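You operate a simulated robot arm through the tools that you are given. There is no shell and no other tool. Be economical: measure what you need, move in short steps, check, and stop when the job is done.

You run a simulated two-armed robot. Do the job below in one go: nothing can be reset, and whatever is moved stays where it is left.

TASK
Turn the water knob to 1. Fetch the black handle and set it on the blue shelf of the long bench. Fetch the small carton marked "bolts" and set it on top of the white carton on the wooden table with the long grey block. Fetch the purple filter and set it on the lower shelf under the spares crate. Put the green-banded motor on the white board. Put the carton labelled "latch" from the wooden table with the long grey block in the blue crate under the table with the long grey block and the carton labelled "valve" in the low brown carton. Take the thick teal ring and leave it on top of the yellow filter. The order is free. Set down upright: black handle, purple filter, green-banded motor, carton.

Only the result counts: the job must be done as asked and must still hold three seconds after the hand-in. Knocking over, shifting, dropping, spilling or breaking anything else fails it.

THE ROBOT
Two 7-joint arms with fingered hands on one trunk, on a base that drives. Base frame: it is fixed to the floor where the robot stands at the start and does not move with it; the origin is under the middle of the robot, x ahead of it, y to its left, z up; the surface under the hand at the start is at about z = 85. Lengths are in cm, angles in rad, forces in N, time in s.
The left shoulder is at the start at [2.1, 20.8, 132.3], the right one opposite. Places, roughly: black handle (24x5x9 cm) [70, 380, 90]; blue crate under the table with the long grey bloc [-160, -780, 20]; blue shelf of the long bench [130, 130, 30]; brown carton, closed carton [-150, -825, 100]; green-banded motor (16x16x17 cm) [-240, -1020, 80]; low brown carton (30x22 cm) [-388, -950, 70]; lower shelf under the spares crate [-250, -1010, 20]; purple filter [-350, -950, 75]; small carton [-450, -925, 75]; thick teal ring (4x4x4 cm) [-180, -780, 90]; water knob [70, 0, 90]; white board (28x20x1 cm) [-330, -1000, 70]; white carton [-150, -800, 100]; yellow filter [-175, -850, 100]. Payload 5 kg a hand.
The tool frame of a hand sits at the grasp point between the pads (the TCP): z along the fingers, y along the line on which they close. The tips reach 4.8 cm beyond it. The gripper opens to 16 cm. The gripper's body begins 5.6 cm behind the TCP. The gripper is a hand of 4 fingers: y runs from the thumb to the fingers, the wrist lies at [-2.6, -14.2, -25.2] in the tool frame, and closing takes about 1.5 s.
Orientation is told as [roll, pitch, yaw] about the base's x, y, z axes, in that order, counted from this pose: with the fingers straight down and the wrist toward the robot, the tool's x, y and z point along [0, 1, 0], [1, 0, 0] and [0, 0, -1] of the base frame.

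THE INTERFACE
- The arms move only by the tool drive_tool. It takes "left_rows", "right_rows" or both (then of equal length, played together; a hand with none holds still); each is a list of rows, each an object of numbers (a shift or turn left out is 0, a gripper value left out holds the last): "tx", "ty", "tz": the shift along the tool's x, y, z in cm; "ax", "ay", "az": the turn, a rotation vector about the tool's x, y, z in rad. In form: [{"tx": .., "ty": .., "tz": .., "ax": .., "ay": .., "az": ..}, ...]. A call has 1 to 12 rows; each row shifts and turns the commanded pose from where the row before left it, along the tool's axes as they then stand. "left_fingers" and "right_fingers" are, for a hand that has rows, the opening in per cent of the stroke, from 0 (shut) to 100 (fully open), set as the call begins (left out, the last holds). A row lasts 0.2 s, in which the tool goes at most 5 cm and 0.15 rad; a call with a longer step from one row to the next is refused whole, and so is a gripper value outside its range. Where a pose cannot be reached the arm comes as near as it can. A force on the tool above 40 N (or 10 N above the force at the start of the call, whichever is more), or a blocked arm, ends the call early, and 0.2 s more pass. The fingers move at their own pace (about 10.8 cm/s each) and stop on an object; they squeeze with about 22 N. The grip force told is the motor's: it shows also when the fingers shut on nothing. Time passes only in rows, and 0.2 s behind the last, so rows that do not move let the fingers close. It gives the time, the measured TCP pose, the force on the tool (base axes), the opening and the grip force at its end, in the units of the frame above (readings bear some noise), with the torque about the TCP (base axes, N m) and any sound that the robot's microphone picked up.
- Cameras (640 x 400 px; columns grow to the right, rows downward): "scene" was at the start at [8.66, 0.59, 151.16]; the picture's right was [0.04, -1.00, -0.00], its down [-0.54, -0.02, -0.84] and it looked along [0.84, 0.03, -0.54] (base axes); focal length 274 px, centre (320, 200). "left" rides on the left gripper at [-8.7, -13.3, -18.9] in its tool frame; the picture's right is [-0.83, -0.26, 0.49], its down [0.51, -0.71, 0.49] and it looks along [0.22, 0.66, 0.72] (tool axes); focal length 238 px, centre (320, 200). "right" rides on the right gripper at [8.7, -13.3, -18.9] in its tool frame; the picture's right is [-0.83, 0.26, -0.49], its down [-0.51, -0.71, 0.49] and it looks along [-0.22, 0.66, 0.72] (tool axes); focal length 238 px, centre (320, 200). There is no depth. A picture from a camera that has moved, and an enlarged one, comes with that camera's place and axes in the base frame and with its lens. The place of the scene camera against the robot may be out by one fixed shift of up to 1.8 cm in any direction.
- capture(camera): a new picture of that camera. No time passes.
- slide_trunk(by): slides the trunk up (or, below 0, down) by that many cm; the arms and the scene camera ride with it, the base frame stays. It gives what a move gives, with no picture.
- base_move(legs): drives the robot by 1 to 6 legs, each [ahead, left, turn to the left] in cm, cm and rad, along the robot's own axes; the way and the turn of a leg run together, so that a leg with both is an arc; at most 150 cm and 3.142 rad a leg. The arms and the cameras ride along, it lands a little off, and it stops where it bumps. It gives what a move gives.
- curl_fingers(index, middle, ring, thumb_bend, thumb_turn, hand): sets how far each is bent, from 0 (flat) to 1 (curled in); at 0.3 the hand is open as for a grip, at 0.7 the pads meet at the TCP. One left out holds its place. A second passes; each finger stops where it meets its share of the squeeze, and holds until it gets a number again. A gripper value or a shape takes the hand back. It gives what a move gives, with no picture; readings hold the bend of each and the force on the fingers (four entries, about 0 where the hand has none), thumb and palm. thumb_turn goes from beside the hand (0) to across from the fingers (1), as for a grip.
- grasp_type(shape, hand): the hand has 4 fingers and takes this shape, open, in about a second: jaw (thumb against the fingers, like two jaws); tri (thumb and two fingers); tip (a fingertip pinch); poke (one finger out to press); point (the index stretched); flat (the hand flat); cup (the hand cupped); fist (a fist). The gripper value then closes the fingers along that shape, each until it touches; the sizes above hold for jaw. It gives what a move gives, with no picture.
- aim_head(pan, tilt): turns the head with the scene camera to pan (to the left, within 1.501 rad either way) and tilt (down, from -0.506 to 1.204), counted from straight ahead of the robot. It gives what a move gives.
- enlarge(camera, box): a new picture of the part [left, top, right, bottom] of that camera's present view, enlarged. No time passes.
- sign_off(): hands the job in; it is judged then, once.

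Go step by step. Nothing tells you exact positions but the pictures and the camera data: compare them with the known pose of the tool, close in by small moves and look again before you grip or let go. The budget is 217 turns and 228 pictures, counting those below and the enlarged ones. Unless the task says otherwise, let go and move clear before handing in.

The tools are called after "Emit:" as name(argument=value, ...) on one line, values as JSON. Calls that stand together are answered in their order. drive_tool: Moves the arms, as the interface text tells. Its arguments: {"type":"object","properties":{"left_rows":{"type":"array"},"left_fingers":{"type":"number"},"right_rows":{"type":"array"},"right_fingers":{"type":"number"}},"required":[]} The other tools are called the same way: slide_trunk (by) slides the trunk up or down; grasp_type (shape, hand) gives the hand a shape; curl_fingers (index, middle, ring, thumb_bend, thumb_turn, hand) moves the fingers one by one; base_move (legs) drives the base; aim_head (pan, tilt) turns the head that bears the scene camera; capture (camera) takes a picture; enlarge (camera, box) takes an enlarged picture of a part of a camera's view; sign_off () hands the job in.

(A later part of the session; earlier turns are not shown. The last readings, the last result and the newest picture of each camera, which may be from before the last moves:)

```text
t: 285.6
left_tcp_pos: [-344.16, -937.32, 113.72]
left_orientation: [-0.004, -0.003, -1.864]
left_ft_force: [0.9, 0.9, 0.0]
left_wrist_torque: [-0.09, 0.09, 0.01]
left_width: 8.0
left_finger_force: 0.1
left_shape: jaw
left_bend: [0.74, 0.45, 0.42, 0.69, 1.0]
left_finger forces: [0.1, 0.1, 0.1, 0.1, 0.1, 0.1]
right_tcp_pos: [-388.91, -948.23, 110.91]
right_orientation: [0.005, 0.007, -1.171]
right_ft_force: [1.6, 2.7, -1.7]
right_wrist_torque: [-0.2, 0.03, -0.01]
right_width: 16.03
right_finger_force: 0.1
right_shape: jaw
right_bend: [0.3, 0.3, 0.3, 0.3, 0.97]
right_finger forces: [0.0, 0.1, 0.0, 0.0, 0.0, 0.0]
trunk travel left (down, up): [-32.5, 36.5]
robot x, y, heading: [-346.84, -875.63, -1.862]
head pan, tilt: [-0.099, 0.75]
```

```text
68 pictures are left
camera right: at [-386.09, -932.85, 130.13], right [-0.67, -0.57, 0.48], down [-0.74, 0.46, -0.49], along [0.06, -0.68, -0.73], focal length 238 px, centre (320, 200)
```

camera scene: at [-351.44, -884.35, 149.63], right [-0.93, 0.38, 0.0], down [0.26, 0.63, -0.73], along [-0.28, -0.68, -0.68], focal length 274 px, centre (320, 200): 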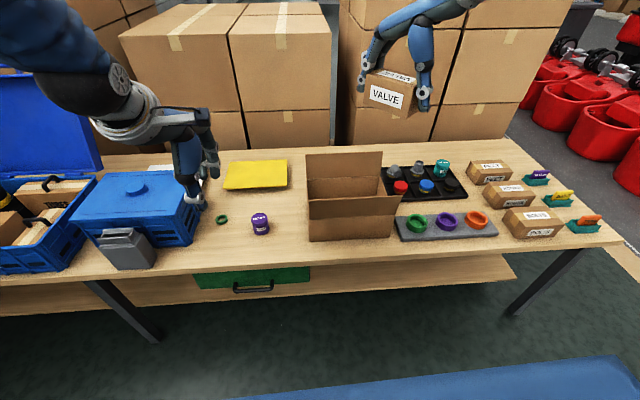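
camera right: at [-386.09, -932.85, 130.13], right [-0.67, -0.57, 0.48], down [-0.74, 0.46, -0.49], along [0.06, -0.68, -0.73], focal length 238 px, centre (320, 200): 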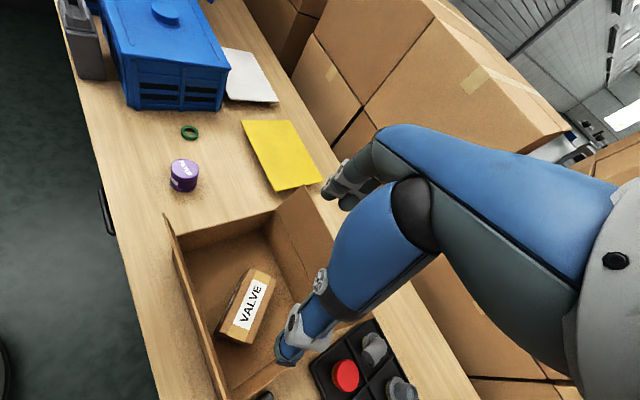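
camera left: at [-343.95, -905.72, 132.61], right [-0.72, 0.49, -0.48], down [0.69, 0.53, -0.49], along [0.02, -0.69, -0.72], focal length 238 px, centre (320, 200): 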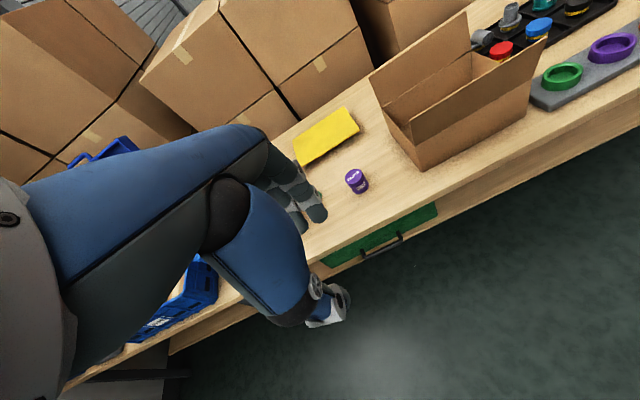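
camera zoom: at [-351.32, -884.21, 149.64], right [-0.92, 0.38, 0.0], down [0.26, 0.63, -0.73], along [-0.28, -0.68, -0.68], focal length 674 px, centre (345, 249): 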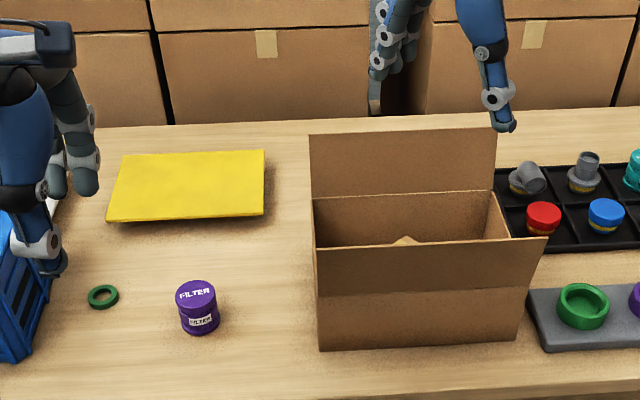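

VALVE is upright in the carton. Next the purple filter: I'll grip it with the left hand sideways and pitched forward so the same pose works for the low shelf. Reorienting the left hand up here first.

Emit:
drive_tool(left_rows=[{"az": 0.143}, {"az": 0.143}, {"az": 0.143}, {"az": 0.143}, {"az": 0.143}, {"az": 0.143}, {"az": 0.143}, {"az": 0.143}, {"az": 0.143}, {"az": 0.143}, {"az": 0.141}, {}], left_fingers=100)

Emit:
drive_tool(left_rows=[{"ay": 0.14}, {"ay": 0.14}, {"ay": 0.14}, {"ay": 0.14}, {"ay": 0.14}, {"ay": 0.1}, {}])

Emit:
capture(camera="left")

Emit:
capture(camera="scene")

```text
t: 288.2
left_tcp_pos: [-344.21, -937.46, 113.66]
left_orientation: [0.003, -0.003, 2.849]
left_ft_force: [0.4, 0.1, -0.2]
left_wrist_torque: [0.01, 0.03, 0.02]
left_width: 15.97
left_finger_force: 0.0
left_shape: jaw
left_bend: [0.3, 0.3, 0.3, 0.3, 0.98]
left_finger forces: [0.0, 0.1, 0.0, 0.0, 0.0, 0.0]
right_tcp_pos: [-388.95, -948.45, 110.86]
right_orientation: [0.008, 0.006, -1.171]
right_ft_force: [0.4, -0.6, -0.2]
right_wrist_torque: [-0.04, 0.05, -0.03]
right_width: 15.99
right_finger_force: 0.1
right_shape: jaw
right_bend: [0.3, 0.3, 0.3, 0.3, 0.97]
right_finger forces: [0.0, 0.0, 0.0, 0.0, 0.1, 0.1]
trunk travel left (down, up): [-32.5, 36.5]
robot x, y, heading: [-346.75, -876.1, -1.861]
head pan, tilt: [-0.099, 0.75]
```

```text
t: 289.8
left_tcp_pos: [-344.18, -937.55, 113.67]
left_orientation: [0.803, -0.002, 2.847]
left_ft_force: [0.3, -1.2, -0.5]
left_wrist_torque: [-0.02, 0.04, 0.0]
left_width: 15.97
left_finger_force: 0.1
left_shape: jaw
left_bend: [0.3, 0.3, 0.3, 0.3, 0.98]
left_finger forces: [0.1, 0.0, 0.0, 0.0, 0.0, 0.0]
right_tcp_pos: [-388.82, -948.47, 110.87]
right_orientation: [0.004, 0.005, -1.17]
right_ft_force: [0.2, 0.4, 0.5]
right_wrist_torque: [0.02, 0.04, 0.01]
right_width: 15.99
right_finger_force: 0.0
right_shape: jaw
right_bend: [0.3, 0.3, 0.3, 0.3, 0.97]
right_finger forces: [0.0, 0.1, 0.1, 0.0, 0.0, 0.0]
trunk travel left (down, up): [-32.5, 36.5]
robot x, y, heading: [-346.62, -875.84, -1.86]
head pan, tilt: [-0.099, 0.75]
```

```text
67 pictures are left
camera left: at [-325.79, -922.54, 120.49], right [0.31, 0.15, -0.94], down [0.48, -0.88, 0.02], along [-0.82, -0.46, -0.34], focal length 238 px, centre (320, 200)
```

left: 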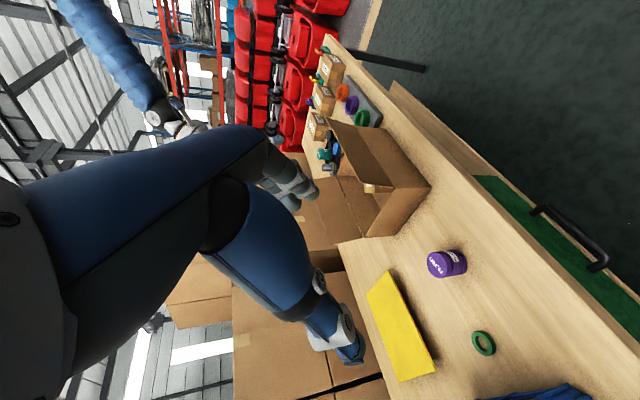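

```text
66 pictures are left
camera scene: at [-351.37, -884.4, 149.62], right [-0.93, 0.38, 0.0], down [0.26, 0.63, -0.73], along [-0.28, -0.68, -0.68], focal length 274 px, centre (320, 200)
```

scene: 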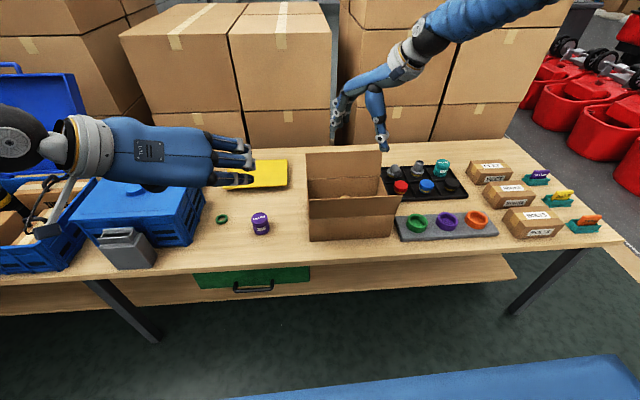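

The orientation works. Approaching the filter along the finger direction, stopping ~12 cm short.

Emit:
drive_tool(left_rows=[{"tx": -1.54, "ty": 0.64, "tz": 3.59}, {"tx": -1.54, "ty": 0.64, "tz": 3.59}, {"tx": -1.54, "ty": 0.64, "tz": 3.59}, {"tx": -1.54, "ty": 0.64, "tz": 3.59}, {"tx": -1.54, "ty": 0.64, "tz": 3.59}, {"tx": -1.54, "ty": 0.64, "tz": 3.59}, {"tx": -1.54, "ty": 0.64, "tz": 3.59}, {"tx": -1.54, "ty": 0.64, "tz": 3.59}, {}], left_fingers=75)

Emit:
capture(camera="left")

Emit:
enlarge(camera="scene", box=[150, 130, 350, 280])

```text
t: 291.8
left_tcp_pos: [-352.81, -947.55, 84.83]
left_orientation: [0.803, -0.002, 2.85]
left_ft_force: [0.4, -0.3, 0.3]
left_wrist_torque: [-0.03, 0.02, -0.01]
left_width: 12.05
left_finger_force: 0.1
left_shape: jaw
left_bend: [0.26, 0.36, 0.33, 0.55, 0.99]
left_finger forces: [0.0, 0.0, 0.1, 0.1, 0.0, 0.0]
right_tcp_pos: [-388.98, -948.33, 111.0]
right_orientation: [0.003, 0.003, -1.17]
right_ft_force: [-0.1, 0.5, 0.2]
right_wrist_torque: [-0.08, 0.04, -0.01]
right_width: 15.96
right_finger_force: 0.0
right_shape: jaw
right_bend: [0.3, 0.3, 0.3, 0.3, 0.97]
right_finger forces: [0.0, 0.1, 0.0, 0.0, 0.0, 0.0]
trunk travel left (down, up): [-32.5, 36.5]
robot x, y, heading: [-346.93, -876.0, -1.864]
head pan, tilt: [-0.099, 0.75]
```

```text
65 pictures are left
camera left: at [-334.37, -932.54, 91.73], right [0.31, 0.15, -0.94], down [0.48, -0.88, 0.02], along [-0.82, -0.45, -0.34], focal length 238 px, centre (320, 200)
```

left: 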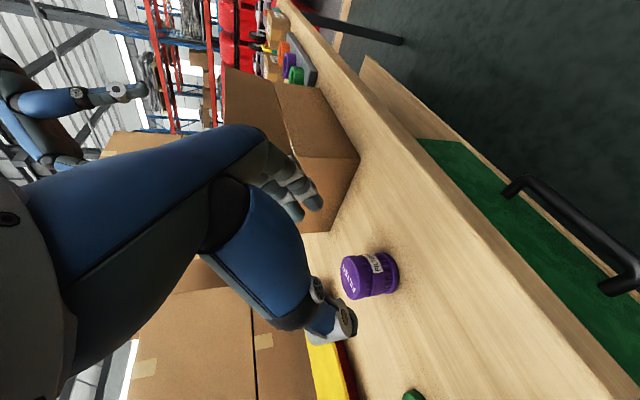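

```text
2.67 times, centred on (250, 205) of scene
camera zoom: at [-351.38, -884.27, 149.64], right [-0.92, 0.38, 0.0], down [0.26, 0.63, -0.73], along [-0.28, -0.68, -0.68], focal length 730 px, centre (507, 187)
```

zoom: 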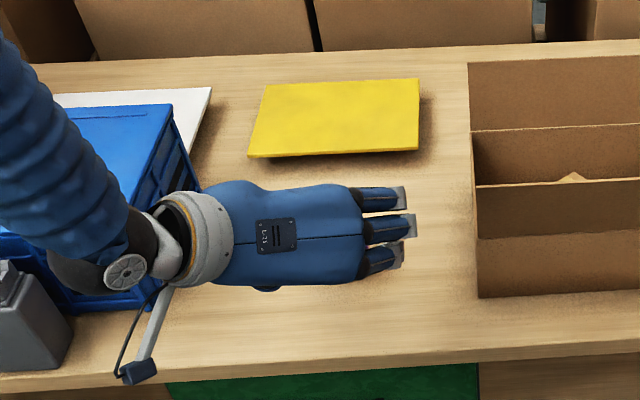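

Filter centre (−354.4, −955.4), top z≈77. Moving in the last 12 cm.

Emit:
drive_tool(left_rows=[{"tx": -0.25, "ty": -0.2, "tz": 2.5}, {"tx": -0.25, "ty": -0.2, "tz": 2.5}, {"tx": -0.2, "ty": -0.2, "tz": 2.5}, {"tx": -0.2, "ty": -0.1, "tz": 2.5}, {"tx": -0.2, "tz": 2.2}, {}])

Emit:
capture(camera="left")

```text
t: 293.2
left_tcp_pos: [-354.42, -955.32, 75.46]
left_orientation: [0.802, -0.001, 2.85]
left_ft_force: [0.6, 1.3, 0.0]
left_wrist_torque: [-0.04, -0.03, 0.02]
left_width: 12.03
left_finger_force: 0.0
left_shape: jaw
left_bend: [0.26, 0.36, 0.33, 0.55, 0.99]
left_finger forces: [0.0, 0.0, 0.1, 0.1, 0.0, 0.0]
right_tcp_pos: [-388.87, -948.4, 110.87]
right_orientation: [0.006, 0.005, -1.172]
right_ft_force: [0.2, 0.4, 1.9]
right_wrist_torque: [-0.03, 0.02, 0.02]
right_width: 15.99
right_finger_force: 0.1
right_shape: jaw
right_bend: [0.3, 0.3, 0.3, 0.3, 0.97]
right_finger forces: [0.1, 0.0, 0.1, 0.1, 0.0, 0.0]
trunk travel left (down, up): [-32.5, 36.5]
robot x, y, heading: [-346.82, -875.91, -1.866]
head pan, tilt: [-0.099, 0.75]
```

```text
63 pictures are left
camera left: at [-336.04, -940.39, 82.39], right [0.31, 0.15, -0.94], down [0.48, -0.88, 0.02], along [-0.82, -0.45, -0.34], focal length 238 px, centre (320, 200)
```

left: 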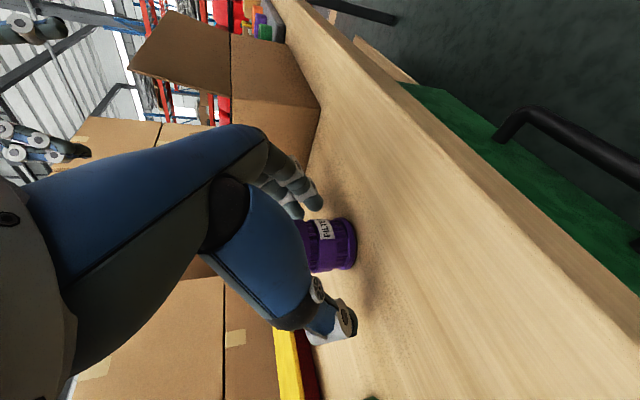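

Filter lies between fingers and thumb. Closing and lifting a bit.

Emit:
drive_tool(left_rows=[{}, {}, {}, {}, {}, {}, {}, {"tx": 0.7, "tz": -0.7}, {"tx": 1.4, "tz": -1.4}, {"tx": 1.4, "tz": -1.4}, {}], left_fingers=0)

Emit:
capture(camera="left")

Emit:
enlarge(camera="right", box=[60, 0, 320, 200])

```text
t: 295.6
left_tcp_pos: [-354.36, -955.49, 80.4]
left_orientation: [0.8, -0.003, 2.849]
left_ft_force: [0.3, 0.1, -0.7]
left_wrist_torque: [0.0, 0.02, 0.0]
left_width: 4.98
left_finger_force: 22.2
left_shape: jaw
left_bend: [0.74, 0.56, 0.56, 0.74, 1.0]
left_finger forces: [11.8, 6.4, 0.1, 0.0, 18.8, 0.1]
right_tcp_pos: [-389.04, -948.46, 110.94]
right_orientation: [0.004, 0.005, -1.171]
right_ft_force: [-0.1, -0.3, -0.6]
right_wrist_torque: [0.04, 0.01, -0.04]
right_width: 16.0
right_finger_force: 0.0
right_shape: jaw
right_bend: [0.3, 0.3, 0.3, 0.3, 0.97]
right_finger forces: [0.1, 0.1, 0.1, 0.1, 0.1, 0.1]
trunk travel left (down, up): [-32.5, 36.5]
robot x, y, heading: [-346.57, -876.44, -1.859]
head pan, tilt: [-0.099, 0.75]
```

```text
62 pictures are left
camera left: at [-335.92, -940.43, 87.32], right [0.31, 0.15, -0.94], down [0.48, -0.88, 0.02], along [-0.82, -0.45, -0.34], focal length 238 px, centre (320, 200)
```

left: 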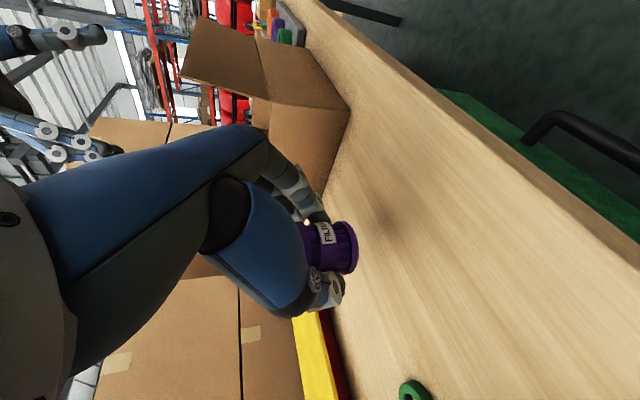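

```text
2.00 times, centred on (190, 100) of right
camera zoom: at [-386.21, -933.1, 130.05], right [-0.67, -0.57, 0.48], down [-0.74, 0.46, -0.49], along [0.06, -0.68, -0.73], focal length 477 px, centre (580, 400)
```

zoom: 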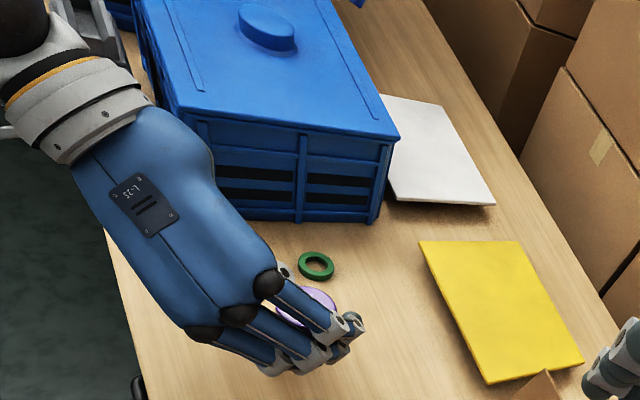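

The filter is held level. I'll raise and retract both hands behind the table's front line, then shift the base left toward the spares crate.

Emit:
drive_tool(left_rows=[{"tx": 3.4, "tz": -3.3}, {"tx": 3.4, "tz": -3.3}, {"tx": 3.4, "tz": -3.3}, {"tx": -2.7, "tz": -2.8}, {"tx": -2.7, "tz": -2.8}, {"tx": -2.7, "tz": -2.8}, {"tx": -2.7, "tz": -2.8}, {"tx": -2.7, "tz": -2.8}, {"tx": -2.7, "tz": -2.8}, {"tx": -2.7, "tz": -2.8}, {}], right_rows=[{}, {}, {}, {"ty": -2.75, "tx": 2.27}, {"ty": -2.75, "tx": 2.27}, {"ty": -2.75, "tx": 2.27}, {"ty": -2.75, "tx": 2.27}, {"ty": -2.75, "tx": 2.27}, {"ty": -2.75, "tx": 2.27}, {"ty": -2.75, "tx": 2.27}, {}])

Emit:
aim_head(pan=0.5, tilt=0.6)

Emit:
capture(camera="scene")

```text
t: 298.0
left_tcp_pos: [-346.4, -929.42, 94.77]
left_orientation: [0.8, -0.003, 2.851]
left_ft_force: [-0.1, -0.7, -1.1]
left_wrist_torque: [0.05, -0.03, 0.0]
left_width: 4.97
left_finger_force: 22.1
left_shape: jaw
left_bend: [0.74, 0.56, 0.56, 0.74, 1.0]
left_finger forces: [11.5, 6.6, 0.1, 0.0, 18.8, 0.0]
right_tcp_pos: [-381.98, -924.55, 111.14]
right_orientation: [0.005, 0.005, -1.172]
right_ft_force: [-1.1, -0.9, -0.3]
right_wrist_torque: [0.09, -0.05, 0.02]
right_width: 15.99
right_finger_force: 0.0
right_shape: jaw
right_bend: [0.3, 0.3, 0.3, 0.3, 0.97]
right_finger forces: [0.0, 0.0, 0.0, 0.0, 0.1, 0.1]
trunk travel left (down, up): [-32.5, 36.5]
robot x, y, heading: [-346.69, -875.79, -1.865]
head pan, tilt: [-0.099, 0.75]
```

```text
t: 299.0
left_tcp_pos: [-346.35, -929.29, 94.74]
left_orientation: [0.803, -0.001, 2.851]
left_ft_force: [0.2, 0.3, -0.2]
left_wrist_torque: [-0.01, 0.01, 0.02]
left_width: 5.0
left_finger_force: 21.6
left_shape: jaw
left_bend: [0.74, 0.56, 0.56, 0.74, 1.0]
left_finger forces: [11.5, 6.6, 0.1, 0.0, 18.7, 0.0]
right_tcp_pos: [-381.93, -924.42, 111.18]
right_orientation: [0.006, 0.004, -1.17]
right_ft_force: [-0.8, -0.9, 0.6]
right_wrist_torque: [0.0, 0.01, -0.01]
right_width: 16.02
right_finger_force: 0.2
right_shape: jaw
right_bend: [0.3, 0.3, 0.3, 0.3, 0.97]
right_finger forces: [0.0, 0.0, 0.1, 0.0, 0.0, 0.1]
trunk travel left (down, up): [-32.5, 36.5]
robot x, y, heading: [-346.49, -876.12, -1.861]
head pan, tilt: [0.499, 0.6]
```

```text
60 pictures are left
camera scene: at [-346.47, -885.35, 150.9], right [-0.98, -0.21, 0.0], down [-0.12, 0.55, -0.82], along [0.17, -0.81, -0.57], focal length 274 px, centre (320, 200)
```

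scene: 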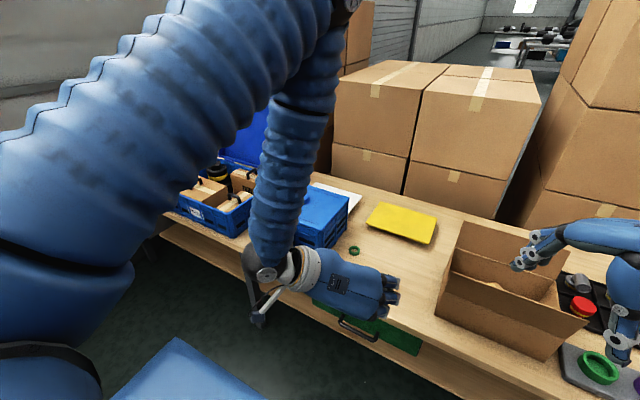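

Emit:
base_move(legs=[[0, 60, 0]])

Emit:
aim_head(pan=1.2, tilt=0.6)

Emit:
capture(camera="scene")

```text
t: 302.4
left_tcp_pos: [-288.05, -946.66, 94.7]
left_orientation: [0.803, -0.001, 2.85]
left_ft_force: [0.8, 0.1, -0.6]
left_wrist_torque: [0.02, 0.07, -0.05]
left_width: 4.98
left_finger_force: 22.9
left_shape: jaw
left_bend: [0.74, 0.56, 0.56, 0.74, 1.0]
left_finger forces: [11.5, 6.6, 0.1, 0.0, 18.7, 0.0]
right_tcp_pos: [-323.49, -941.84, 111.0]
right_orientation: [0.006, 0.006, -1.172]
right_ft_force: [0.1, 0.1, -0.7]
right_wrist_torque: [0.02, 0.07, -0.02]
right_width: 16.02
right_finger_force: 0.0
right_shape: jaw
right_bend: [0.3, 0.3, 0.3, 0.3, 0.97]
right_finger forces: [0.0, 0.0, 0.0, 0.0, 0.1, 0.0]
trunk travel left (down, up): [-32.5, 36.5]
robot x, y, heading: [-288.33, -893.51, -1.86]
head pan, tilt: [0.499, 0.6]
```

```text
t: 303.5
left_tcp_pos: [-288.04, -946.85, 94.8]
left_orientation: [0.802, -0.002, 2.85]
left_ft_force: [0.2, -0.4, 0.0]
left_wrist_torque: [0.04, 0.0, 0.02]
left_width: 5.01
left_finger_force: 22.0
left_shape: jaw
left_bend: [0.74, 0.56, 0.56, 0.74, 1.0]
left_finger forces: [11.5, 6.6, 0.0, 0.1, 18.7, 0.0]
right_tcp_pos: [-323.53, -941.96, 111.01]
right_orientation: [0.004, 0.005, -1.17]
right_ft_force: [0.4, -1.5, -0.1]
right_wrist_torque: [-0.02, -0.01, 0.01]
right_width: 16.02
right_finger_force: 0.1
right_shape: jaw
right_bend: [0.3, 0.3, 0.3, 0.3, 0.97]
right_finger forces: [0.0, 0.0, 0.0, 0.0, 0.0, 0.1]
trunk travel left (down, up): [-32.5, 36.5]
robot x, y, heading: [-288.51, -893.06, -1.863]
head pan, tilt: [1.201, 0.6]
```

```text
59 pictures are left
camera scene: at [-283.0, -899.6, 150.91], right [-0.61, -0.79, 0.0], down [-0.45, 0.35, -0.82], along [0.65, -0.51, -0.57], focal length 274 px, centre (320, 200)
```

scene: 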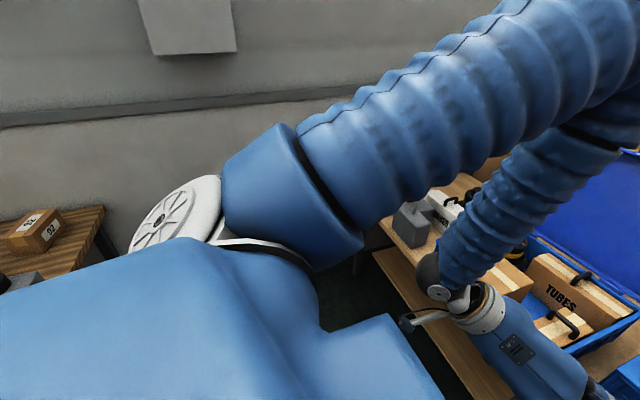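

Space on the left is sufficient. Shifting 28 cm further left, then lowering trunk and left arm in front of the table.

Emit:
base_move(legs=[[0, 28, 0]])

Emit:
slide_trunk(by=-30)

Emit:
aim_head(pan=0.1, tilt=0.8)

Emit:
capture(camera="scene")

```text
t: 305.4
left_tcp_pos: [-261.15, -954.89, 94.69]
left_orientation: [0.804, -0.003, 2.85]
left_ft_force: [0.8, -0.2, -1.0]
left_wrist_torque: [0.03, 0.05, -0.07]
left_width: 4.99
left_finger_force: 21.8
left_shape: jaw
left_bend: [0.74, 0.56, 0.56, 0.74, 1.0]
left_finger forces: [11.6, 6.6, 0.0, 0.0, 18.8, 0.0]
right_tcp_pos: [-296.61, -949.89, 111.14]
right_orientation: [0.004, 0.005, -1.171]
right_ft_force: [0.4, -0.3, 0.1]
right_wrist_torque: [0.06, 0.11, 0.02]
right_width: 15.99
right_finger_force: 0.0
right_shape: jaw
right_bend: [0.3, 0.3, 0.3, 0.3, 0.97]
right_finger forces: [0.0, 0.1, 0.1, 0.0, 0.1, 0.1]
trunk travel left (down, up): [-32.5, 36.5]
robot x, y, heading: [-261.69, -901.03, -1.862]
head pan, tilt: [1.201, 0.6]
```

```text
t: 308.4
left_tcp_pos: [-261.2, -954.81, 64.75]
left_orientation: [0.804, -0.002, 2.851]
left_ft_force: [0.4, -0.1, -0.5]
left_wrist_torque: [0.02, -0.02, -0.03]
left_width: 4.98
left_finger_force: 21.8
left_shape: jaw
left_bend: [0.74, 0.56, 0.56, 0.74, 1.0]
left_finger forces: [11.6, 6.7, 0.0, 0.0, 18.6, 0.0]
right_tcp_pos: [-296.65, -949.85, 81.11]
right_orientation: [0.006, 0.004, -1.172]
right_ft_force: [-1.0, 0.0, 0.6]
right_wrist_torque: [0.01, 0.0, -0.01]
right_width: 16.0
right_finger_force: 0.0
right_shape: jaw
right_bend: [0.3, 0.3, 0.3, 0.3, 0.97]
right_finger forces: [0.0, 0.1, 0.1, 0.0, 0.0, 0.0]
trunk travel left (down, up): [-2.5, 66.5]
robot x, y, heading: [-261.33, -901.17, -1.859]
head pan, tilt: [1.201, 0.6]
```

```text
t: 309.8
left_tcp_pos: [-261.15, -954.79, 64.68]
left_orientation: [0.804, 0.0, 2.85]
left_ft_force: [-0.1, 0.3, -0.6]
left_wrist_torque: [0.03, -0.03, 0.03]
left_width: 4.99
left_finger_force: 22.5
left_shape: jaw
left_bend: [0.74, 0.56, 0.56, 0.74, 1.0]
left_finger forces: [11.6, 6.6, 0.0, 0.0, 18.7, 0.0]
right_tcp_pos: [-296.71, -949.99, 81.03]
right_orientation: [0.004, 0.005, -1.173]
right_ft_force: [0.4, 0.7, -0.2]
right_wrist_torque: [0.0, 0.02, -0.01]
right_width: 16.02
right_finger_force: 0.1
right_shape: jaw
right_bend: [0.3, 0.3, 0.3, 0.3, 0.97]
right_finger forces: [0.0, 0.0, 0.0, 0.0, 0.0, 0.1]
trunk travel left (down, up): [-2.5, 66.5]
robot x, y, heading: [-261.25, -901.93, -1.859]
head pan, tilt: [0.099, 0.799]
```

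```text
58 pictures are left
camera scene: at [-264.6, -910.15, 119.22], right [-0.98, 0.19, 0.0], down [0.14, 0.7, -0.7], along [-0.13, -0.68, -0.72], focal length 274 px, centre (320, 200)
```

scene: 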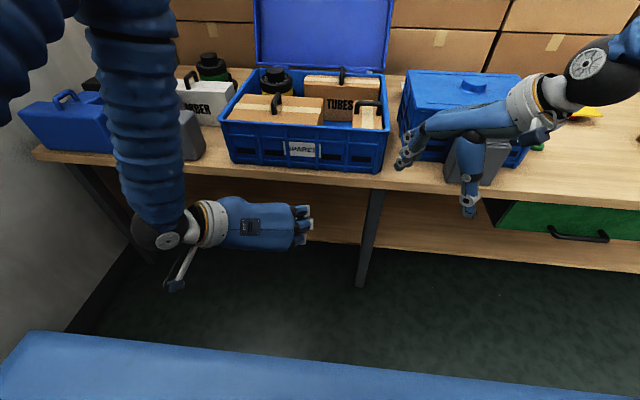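

The space under the spares crate left of the leg is free. Raising the right hand, lowering the filter in front of the table.

Emit:
drive_tool(left_rows=[{"tx": -2.87, "tz": 2.79}, {"tx": -2.87, "tz": 2.79}, {"tx": -2.87, "tz": 2.79}, {"tx": -2.87, "tz": 2.79}, {"tx": -2.87, "tz": 2.79}, {"tx": -2.87, "tz": 2.79}, {}], right_rows=[{"tz": -4.8}, {"tz": -4.8}, {"tz": -4.8}, {"tz": -4.8}, {"tz": -4.8}, {"tz": -3}, {}])

Emit:
base_move(legs=[[6, 0, 0]])

Emit:
drive_tool(left_rows=[{"tx": 2.1, "tz": 2.15}, {"tx": 2.1, "tz": 2.15}, {"tx": 2.1, "tz": 2.15}, {"tx": 2.1, "tz": 2.15}, {"tx": 2.1, "tz": 2.15}, {"tx": 2.1, "tz": 2.15}, {}])

Emit:
capture(camera="scene")

Emit:
capture(camera="left")

```text
t: 311.4
left_tcp_pos: [-261.16, -954.83, 40.64]
left_orientation: [0.802, -0.003, 2.851]
left_ft_force: [-0.4, -0.1, 0.2]
left_wrist_torque: [-0.01, -0.03, -0.01]
left_width: 4.97
left_finger_force: 21.7
left_shape: jaw
left_bend: [0.74, 0.56, 0.56, 0.74, 1.0]
left_finger forces: [11.6, 6.5, 0.0, 0.1, 18.8, 0.1]
right_tcp_pos: [-296.68, -950.26, 108.14]
right_orientation: [0.005, 0.006, -1.174]
right_ft_force: [-0.9, 0.1, 0.9]
right_wrist_torque: [0.01, 0.02, 0.01]
right_width: 16.0
right_finger_force: 0.1
right_shape: jaw
right_bend: [0.3, 0.3, 0.3, 0.3, 0.97]
right_finger forces: [0.0, 0.0, 0.1, 0.0, 0.0, 0.0]
trunk travel left (down, up): [-2.5, 66.5]
robot x, y, heading: [-261.27, -901.2, -1.861]
head pan, tilt: [0.099, 0.799]
```

```text
t: 312.3
left_tcp_pos: [-263.02, -960.62, 40.61]
left_orientation: [0.802, -0.001, 2.849]
left_ft_force: [0.3, -0.2, -0.2]
left_wrist_torque: [0.03, -0.02, -0.02]
left_width: 4.97
left_finger_force: 22.0
left_shape: jaw
left_bend: [0.74, 0.56, 0.56, 0.74, 1.0]
left_finger forces: [11.6, 6.7, 0.1, 0.0, 18.7, 0.0]
right_tcp_pos: [-298.47, -956.05, 108.0]
right_orientation: [0.006, 0.004, -1.171]
right_ft_force: [-0.3, -1.0, -0.6]
right_wrist_torque: [0.09, -0.09, 0.02]
right_width: 15.98
right_finger_force: 0.1
right_shape: jaw
right_bend: [0.3, 0.3, 0.3, 0.3, 0.97]
right_finger forces: [0.0, 0.1, 0.1, 0.1, 0.1, 0.1]
trunk travel left (down, up): [-2.5, 66.5]
robot x, y, heading: [-263.13, -907.31, -1.862]
head pan, tilt: [0.099, 0.799]
```

```text
t: 313.9
left_tcp_pos: [-268.19, -977.89, 40.68]
left_orientation: [0.801, -0.001, 2.85]
left_ft_force: [-0.4, -0.5, -1.1]
left_wrist_torque: [-0.03, -0.03, 0.02]
left_width: 5.0
left_finger_force: 21.3
left_shape: jaw
left_bend: [0.74, 0.56, 0.56, 0.74, 1.0]
left_finger forces: [11.6, 6.6, 0.0, 0.0, 18.6, 0.0]
right_tcp_pos: [-298.42, -956.01, 108.03]
right_orientation: [0.006, 0.005, -1.172]
right_ft_force: [1.1, -1.3, -0.6]
right_wrist_torque: [0.01, -0.01, 0.0]
right_width: 15.99
right_finger_force: 0.3
right_shape: jaw
right_bend: [0.3, 0.3, 0.3, 0.3, 0.97]
right_finger forces: [0.0, 0.0, 0.0, 0.0, 0.1, 0.1]
trunk travel left (down, up): [-2.5, 66.5]
robot x, y, heading: [-263.12, -907.72, -1.862]
head pan, tilt: [0.099, 0.799]
```

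```text
57 pictures are left
camera scene: at [-266.33, -915.9, 119.22], right [-0.98, 0.19, 0.0], down [0.14, 0.7, -0.7], along [-0.13, -0.68, -0.72], focal length 274 px, centre (320, 200)
```

scene: 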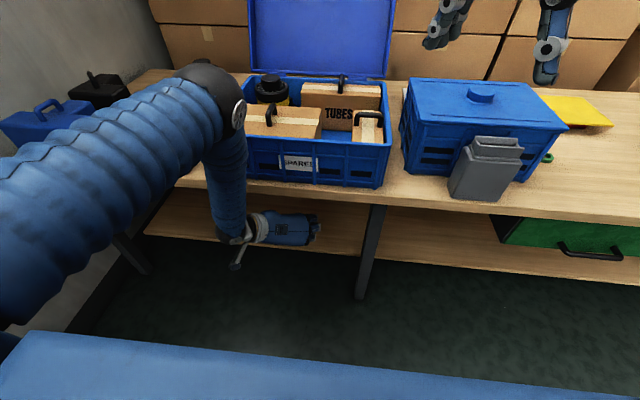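

```text
56 pictures are left
camera left: at [-249.83, -962.94, 47.74], right [0.31, 0.15, -0.94], down [0.48, -0.88, 0.02], along [-0.82, -0.45, -0.34], focal length 238 px, centre (320, 200)
```

left: 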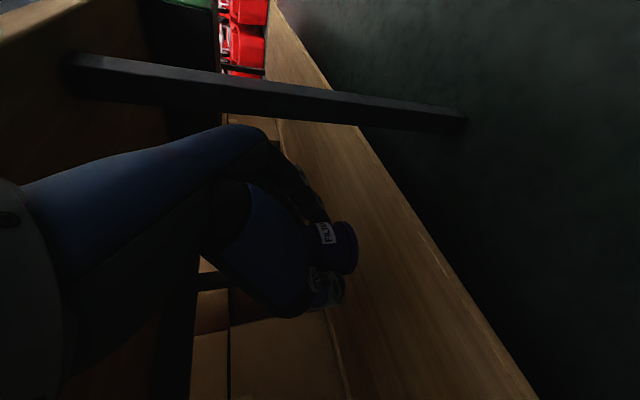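

Extending 12 cm further over the shelf and lowering partway.

Emit:
drive_tool(left_rows=[{"tx": 1.2, "tz": 3.0}, {"tx": 1.2, "tz": 3.0}, {"tx": 1.2, "tz": 3.0}, {"tx": 1.2, "tz": 3.0}, {}])

Emit:
capture(camera="left")

Emit:
enlarge(camera="scene", box=[180, 150, 400, 300])

```text
t: 315.3
left_tcp_pos: [-269.08, -986.17, 33.0]
left_orientation: [0.754, -0.001, 2.872]
left_ft_force: [-0.4, -0.7, -2.5]
left_wrist_torque: [-0.01, 0.05, -0.08]
left_width: 5.0
left_finger_force: 22.5
left_shape: jaw
left_bend: [0.74, 0.56, 0.56, 0.74, 1.0]
left_finger forces: [11.6, 6.7, 0.0, 0.0, 18.7, 0.0]
right_tcp_pos: [-297.11, -956.32, 107.51]
right_orientation: [0.008, 0.014, -1.155]
right_ft_force: [-0.7, -4.2, -4.4]
right_wrist_torque: [0.45, -0.13, 0.1]
right_width: 16.0
right_finger_force: 0.1
right_shape: jaw
right_bend: [0.3, 0.3, 0.3, 0.3, 0.97]
right_finger forces: [0.1, 0.0, 0.0, 0.1, 0.1, 0.1]
trunk travel left (down, up): [-2.5, 66.5]
robot x, y, heading: [-262.51, -906.35, -1.844]
head pan, tilt: [0.099, 0.799]
stopped in row 5 (left hand): the arm was blocked; the commanded pose is now the measured one
```

```text
55 pictures are left
camera left: at [-251.15, -971.16, 40.88], right [0.32, 0.2, -0.93], down [0.49, -0.87, -0.01], along [-0.81, -0.45, -0.38], focal length 238 px, centre (320, 200)
```

left: 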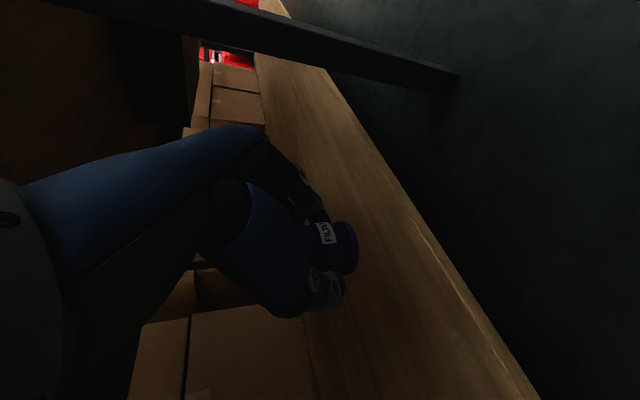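

```text
2.67 times, centred on (290, 225) of scene
camera zoom: at [-265.74, -915.6, 119.1], right [-0.98, 0.17, 0.0], down [0.12, 0.71, -0.69], along [-0.12, -0.68, -0.72], focal length 730 px, centre (400, 133)
```

zoom: 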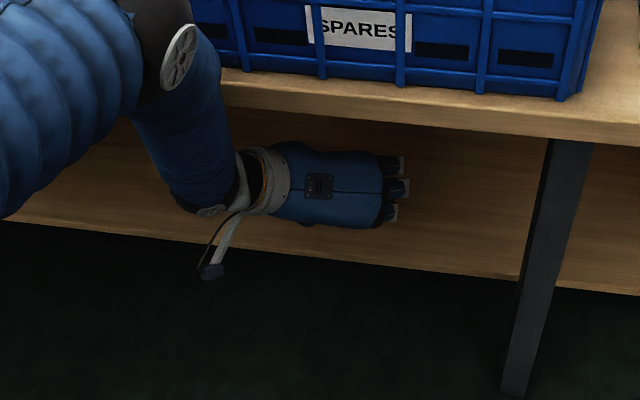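

The forearm touches the table edge; I'll lower the trunk fully, back off 8 cm and reach with a straighter arm.

Emit:
base_move(legs=[[-8, 0, -0.02]])

Emit:
slide_trunk(by=-2.5)

Emit:
drive_tool(left_rows=[{"tx": 0.9, "tz": 2.4}, {"tx": 0.9, "tz": 2.4}, {"tx": 0.9, "tz": 2.4}, {"tx": 0.9, "tz": 2.4}, {}])

Emit:
capture(camera="left")

```text
t: 316.4
left_tcp_pos: [-268.76, -978.76, 33.99]
left_orientation: [0.766, -0.004, 2.85]
left_ft_force: [0.2, 0.4, 0.5]
left_wrist_torque: [0.01, -0.04, 0.03]
left_width: 4.96
left_finger_force: 21.7
left_shape: jaw
left_bend: [0.74, 0.56, 0.56, 0.74, 1.0]
left_finger forces: [11.8, 6.6, 0.1, 0.0, 18.7, 0.0]
right_tcp_pos: [-295.91, -947.43, 108.1]
right_orientation: [0.004, 0.004, -1.177]
right_ft_force: [0.7, 1.5, 0.0]
right_wrist_torque: [-0.13, 0.07, -0.02]
right_width: 15.98
right_finger_force: 0.0
right_shape: jaw
right_bend: [0.3, 0.3, 0.3, 0.3, 0.97]
right_finger forces: [0.0, 0.0, 0.1, 0.0, 0.0, 0.0]
trunk travel left (down, up): [-2.5, 66.5]
robot x, y, heading: [-260.46, -898.52, -1.864]
head pan, tilt: [0.099, 0.799]
```

```text
t: 317.1
left_tcp_pos: [-268.79, -978.73, 31.48]
left_orientation: [0.767, -0.003, 2.847]
left_ft_force: [0.5, -0.1, -0.9]
left_wrist_torque: [0.06, -0.03, 0.01]
left_width: 4.97
left_finger_force: 22.2
left_shape: jaw
left_bend: [0.74, 0.56, 0.56, 0.74, 1.0]
left_finger forces: [11.7, 6.6, 0.1, 0.0, 18.7, 0.0]
right_tcp_pos: [-295.92, -947.49, 105.66]
right_orientation: [0.006, 0.005, -1.176]
right_ft_force: [0.0, 0.0, 0.2]
right_wrist_torque: [-0.02, 0.07, 0.0]
right_width: 16.01
right_finger_force: 0.0
right_shape: jaw
right_bend: [0.3, 0.3, 0.3, 0.3, 0.97]
right_finger forces: [0.0, 0.0, 0.0, 0.0, 0.1, 0.1]
trunk travel left (down, up): [0.0, 69.0]
robot x, y, heading: [-260.5, -898.69, -1.864]
head pan, tilt: [0.099, 0.799]
```

```text
t: 318.3
left_tcp_pos: [-271.17, -986.01, 27.74]
left_orientation: [0.765, -0.003, 2.849]
left_ft_force: [-0.4, -0.8, -0.1]
left_wrist_torque: [0.21, -0.01, -0.05]
left_width: 4.94
left_finger_force: 22.3
left_shape: jaw
left_bend: [0.74, 0.56, 0.56, 0.74, 1.0]
left_finger forces: [12.3, 7.0, 0.0, 0.0, 19.6, 0.0]
left hand out of reach, approached as far as the arm can: row 4
right_tcp_pos: [-295.75, -947.63, 105.53]
right_orientation: [0.006, 0.008, -1.173]
right_ft_force: [1.6, -0.3, -0.6]
right_wrist_torque: [0.09, 0.11, 0.0]
right_width: 16.01
right_finger_force: 0.0
right_shape: jaw
right_bend: [0.3, 0.3, 0.3, 0.3, 0.97]
right_finger forces: [0.1, 0.0, 0.0, 0.1, 0.1, 0.1]
trunk travel left (down, up): [0.0, 69.0]
robot x, y, heading: [-260.78, -898.83, -1.866]
head pan, tilt: [0.099, 0.799]
```

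```text
53 pictures are left
camera left: at [-252.87, -971.25, 35.4], right [0.32, 0.18, -0.93], down [0.48, -0.88, -0.01], along [-0.82, -0.44, -0.37], focal length 238 px, centre (320, 200)
```

left: 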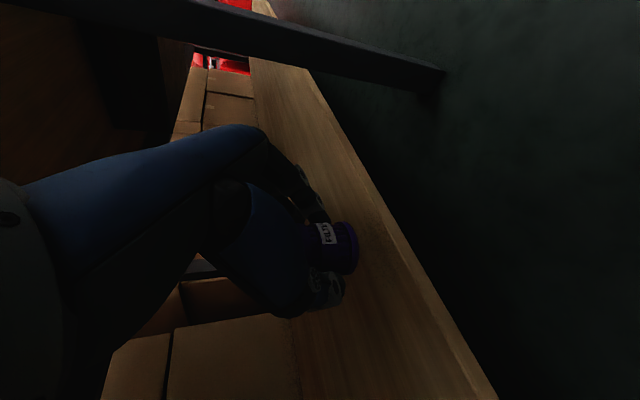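

At the reach limit but hovering just above the shelf. Driving 5 cm forward, then lowering.

Emit:
base_move(legs=[[5, 0, 0]])

Emit:
drive_tool(left_rows=[{"tx": -0.7, "tz": 0}, {"tx": -0.35, "tz": 0.35}, {"tx": -0.35, "tz": 0.35}, {}])

Emit:
capture(camera="left")

```text
t: 319.2
left_tcp_pos: [-272.68, -990.64, 27.68]
left_orientation: [0.763, -0.001, 2.849]
left_ft_force: [0.4, -1.1, -1.0]
left_wrist_torque: [-0.02, 0.01, -0.01]
left_width: 4.97
left_finger_force: 22.1
left_shape: jaw
left_bend: [0.74, 0.56, 0.56, 0.74, 1.0]
left_finger forces: [12.3, 7.1, 0.0, 0.0, 19.6, 0.0]
right_tcp_pos: [-297.41, -952.36, 105.45]
right_orientation: [0.007, 0.008, -1.176]
right_ft_force: [-0.6, 0.3, 0.0]
right_wrist_torque: [0.09, -0.05, -0.01]
right_width: 15.99
right_finger_force: 0.1
right_shape: jaw
right_bend: [0.3, 0.3, 0.3, 0.3, 0.97]
right_finger forces: [0.0, 0.1, 0.1, 0.1, 0.0, 0.0]
trunk travel left (down, up): [0.0, 69.0]
robot x, y, heading: [-262.0, -903.32, -1.869]
head pan, tilt: [0.099, 0.799]
```

```text
t: 320.2
left_tcp_pos: [-272.72, -989.92, 26.75]
left_orientation: [0.764, -0.002, 2.848]
left_ft_force: [0.6, 0.1, -0.3]
left_wrist_torque: [0.02, 0.05, -0.01]
left_width: 5.01
left_finger_force: 21.8
left_shape: jaw
left_bend: [0.74, 0.56, 0.56, 0.74, 1.0]
left_finger forces: [12.3, 7.0, 0.1, 0.0, 19.6, 0.0]
left hand out of reach, approached as far as the arm can: row 2, 3
right_tcp_pos: [-297.32, -952.28, 105.46]
right_orientation: [0.005, 0.008, -1.175]
right_ft_force: [1.1, 0.9, -0.7]
right_wrist_torque: [-0.02, 0.0, -0.02]
right_width: 16.0
right_finger_force: 0.0
right_shape: jaw
right_bend: [0.3, 0.3, 0.3, 0.3, 0.97]
right_finger forces: [0.1, 0.0, 0.0, 0.0, 0.0, 0.1]
trunk travel left (down, up): [0.0, 69.0]
robot x, y, heading: [-261.84, -903.49, -1.867]
head pan, tilt: [0.099, 0.799]
```

```text
52 pictures are left
camera left: at [-254.39, -975.19, 34.46], right [0.32, 0.18, -0.93], down [0.48, -0.88, -0.01], along [-0.82, -0.44, -0.37], focal length 238 px, centre (320, 200)
```

left: 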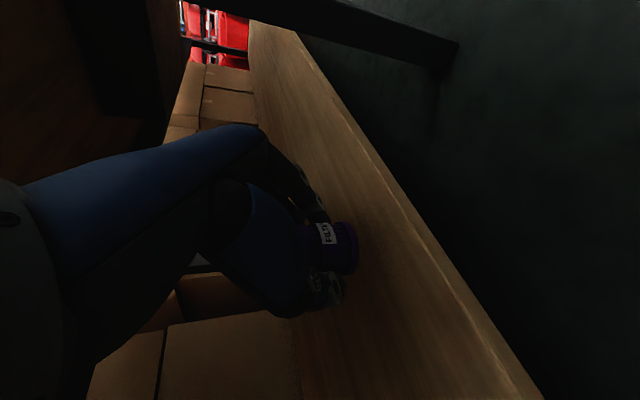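

Emit:
base_move(legs=[[3, 0, 0]])

Emit:
drive_tool(left_rows=[{"tx": -1.05, "tz": -1.0}, {"tx": -1.05, "tz": -1.0}, {"tx": -1.05, "tz": -0.6}, {"tx": -0.35, "tz": 0.37}, {"tx": -0.35, "tz": 0.37}, {"tx": -0.35, "tz": 0.37}, {}])

```text
t: 321.1
left_tcp_pos: [-273.66, -992.76, 26.57]
left_orientation: [0.764, 0.0, 2.848]
left_ft_force: [0.4, 0.5, -1.3]
left_wrist_torque: [-0.04, 0.03, 0.01]
left_width: 4.97
left_finger_force: 21.7
left_shape: jaw
left_bend: [0.74, 0.56, 0.56, 0.74, 1.0]
left_finger forces: [12.3, 7.0, 0.0, 0.0, 19.6, 0.0]
right_tcp_pos: [-298.29, -955.33, 105.36]
right_orientation: [0.007, 0.007, -1.177]
right_ft_force: [-1.5, -1.2, 0.1]
right_wrist_torque: [0.1, -0.08, 0.06]
right_width: 15.98
right_finger_force: 0.0
right_shape: jaw
right_bend: [0.3, 0.3, 0.3, 0.3, 0.97]
right_finger forces: [0.1, 0.1, 0.1, 0.0, 0.0, 0.0]
trunk travel left (down, up): [0.0, 69.0]
robot x, y, heading: [-263.2, -906.41, -1.871]
head pan, tilt: [0.099, 0.799]
```

```text
t: 322.7
left_tcp_pos: [-272.36, -988.85, 24.91]
left_orientation: [0.765, -0.001, 2.849]
left_ft_force: [0.7, -0.1, -0.4]
left_wrist_torque: [-0.01, -0.03, 0.0]
left_width: 4.97
left_finger_force: 22.1
left_shape: jaw
left_bend: [0.74, 0.56, 0.56, 0.74, 1.0]
left_finger forces: [12.1, 7.1, 0.1, 0.1, 19.5, 0.0]
right_tcp_pos: [-298.3, -955.18, 105.45]
right_orientation: [0.006, 0.006, -1.177]
right_ft_force: [0.0, 0.5, 1.1]
right_wrist_torque: [0.02, 0.02, -0.02]
right_width: 15.97
right_finger_force: 0.1
right_shape: jaw
right_bend: [0.3, 0.3, 0.3, 0.3, 0.97]
right_finger forces: [0.1, 0.0, 0.0, 0.0, 0.0, 0.0]
trunk travel left (down, up): [0.0, 69.0]
robot x, y, heading: [-262.53, -906.6, -1.87]
head pan, tilt: [0.099, 0.799]
```

Emit:
drive_tool(left_rows=[{"tx": -0.35, "tz": 0.36}, {"tx": -0.35, "tz": 0.36}, {"tx": -0.35, "tz": 0.36}, {}])

Emit:
capture(camera="left")

```text
t: 323.7
left_tcp_pos: [-272.41, -989.01, 23.49]
left_orientation: [0.767, 0.0, 2.847]
left_ft_force: [0.7, 1.3, 4.1]
left_wrist_torque: [-0.11, 0.08, -0.01]
left_width: 4.99
left_finger_force: 21.8
left_shape: jaw
left_bend: [0.74, 0.56, 0.56, 0.74, 1.0]
left_finger forces: [11.8, 7.4, 0.0, 0.1, 20.1, 0.0]
right_tcp_pos: [-298.18, -955.16, 105.59]
right_orientation: [0.004, 0.008, -1.177]
right_ft_force: [0.9, -0.1, -1.3]
right_wrist_torque: [0.0, 0.0, -0.02]
right_width: 15.99
right_finger_force: 0.1
right_shape: jaw
right_bend: [0.3, 0.3, 0.3, 0.3, 0.97]
right_finger forces: [0.0, 0.1, 0.1, 0.0, 0.0, 0.1]
trunk travel left (down, up): [0.0, 69.0]
robot x, y, heading: [-262.79, -906.6, -1.87]
head pan, tilt: [0.099, 0.799]
```

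```text
51 pictures are left
camera left: at [-254.06, -974.22, 31.16], right [0.32, 0.18, -0.93], down [0.48, -0.88, 0.0], along [-0.82, -0.44, -0.37], focal length 238 px, centre (320, 200)
```

left: 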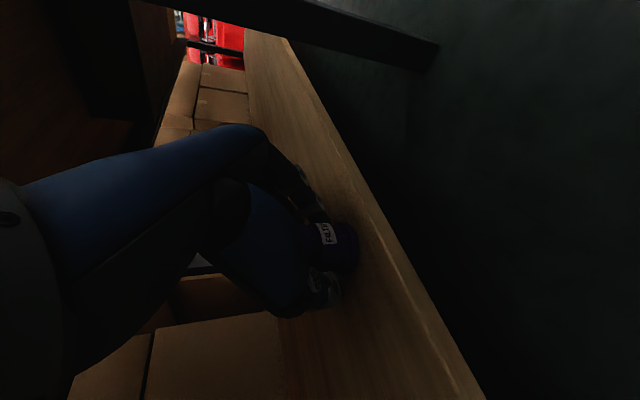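

Contact (shelf z≈18), but only ~1.6 cm inside the shelf edge. Lifting slightly, moving 4 cm deeper with the base, and setting down again.

Emit:
drive_tool(left_rows=[{"tx": 0.6, "tz": -0.6}, {"tx": 0.3, "tz": -0.3}, {}])

Emit:
base_move(legs=[[4, 0, 0]])

Emit:
drive_tool(left_rows=[{"tx": -0.3, "tz": 0.3}, {"tx": -0.3, "tz": 0.3}, {"tx": -0.25, "tz": 0.25}, {}])

Emit:
capture(camera="left")

```text
t: 324.5
left_tcp_pos: [-272.28, -988.84, 24.74]
left_orientation: [0.764, -0.003, 2.848]
left_ft_force: [-0.4, 0.8, -0.9]
left_wrist_torque: [0.04, 0.01, 0.0]
left_width: 4.96
left_finger_force: 22.2
left_shape: jaw
left_bend: [0.74, 0.56, 0.56, 0.74, 1.0]
left_finger forces: [12.0, 7.3, 0.0, 0.1, 19.5, 0.0]
right_tcp_pos: [-298.24, -955.23, 105.31]
right_orientation: [0.008, 0.007, -1.176]
right_ft_force: [0.6, -0.4, -0.1]
right_wrist_torque: [0.01, 0.03, 0.01]
right_width: 15.98
right_finger_force: 0.1
right_shape: jaw
right_bend: [0.3, 0.3, 0.3, 0.3, 0.97]
right_finger forces: [0.0, 0.0, 0.0, 0.1, 0.1, 0.1]
trunk travel left (down, up): [0.0, 69.0]
robot x, y, heading: [-262.78, -906.43, -1.865]
head pan, tilt: [0.099, 0.799]
```

```text
t: 325.3
left_tcp_pos: [-273.56, -992.77, 24.62]
left_orientation: [0.764, -0.003, 2.848]
left_ft_force: [0.2, 0.1, -1.1]
left_wrist_torque: [-0.01, 0.04, -0.01]
left_width: 4.97
left_finger_force: 22.1
left_shape: jaw
left_bend: [0.74, 0.56, 0.56, 0.74, 1.0]
left_finger forces: [12.0, 7.5, 0.1, 0.0, 19.7, 0.1]
right_tcp_pos: [-299.6, -959.03, 105.37]
right_orientation: [0.009, 0.007, -1.178]
right_ft_force: [-0.4, -1.1, 0.8]
right_wrist_torque: [0.06, -0.07, -0.01]
right_width: 16.01
right_finger_force: 0.2
right_shape: jaw
right_bend: [0.3, 0.3, 0.3, 0.3, 0.97]
right_finger forces: [0.1, 0.1, 0.0, 0.0, 0.0, 0.1]
trunk travel left (down, up): [0.0, 69.0]
robot x, y, heading: [-263.84, -910.29, -1.868]
head pan, tilt: [0.099, 0.799]
```

```text
t: 326.3
left_tcp_pos: [-273.67, -992.7, 23.43]
left_orientation: [0.767, -0.001, 2.849]
left_ft_force: [0.4, 0.9, 2.4]
left_wrist_torque: [-0.09, 0.09, -0.02]
left_width: 4.99
left_finger_force: 22.2
left_shape: jaw
left_bend: [0.74, 0.56, 0.56, 0.74, 1.0]
left_finger forces: [12.0, 7.4, 0.0, 0.1, 19.8, 0.0]
right_tcp_pos: [-299.54, -959.04, 105.37]
right_orientation: [0.005, 0.005, -1.178]
right_ft_force: [-1.1, -0.3, 0.6]
right_wrist_torque: [-0.05, 0.02, 0.0]
right_width: 16.02
right_finger_force: 0.1
right_shape: jaw
right_bend: [0.3, 0.3, 0.3, 0.3, 0.97]
right_finger forces: [0.1, 0.0, 0.1, 0.0, 0.0, 0.0]
trunk travel left (down, up): [0.0, 69.0]
robot x, y, heading: [-264.3, -910.8, -1.864]
head pan, tilt: [0.099, 0.799]
```

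```text
50 pictures are left
camera left: at [-255.25, -978.05, 31.18], right [0.32, 0.18, -0.93], down [0.47, -0.88, -0.01], along [-0.82, -0.44, -0.37], focal length 238 px, centre (320, 200)
```

left: 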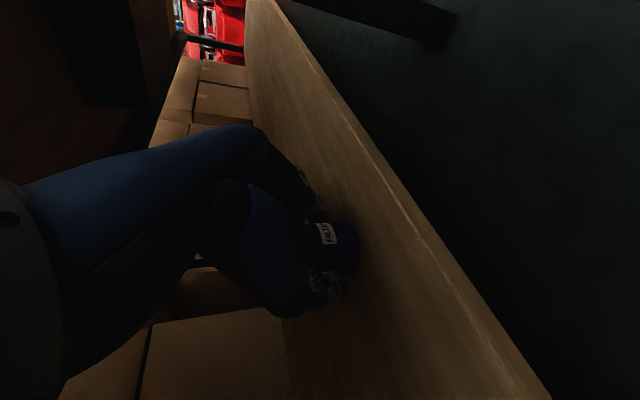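

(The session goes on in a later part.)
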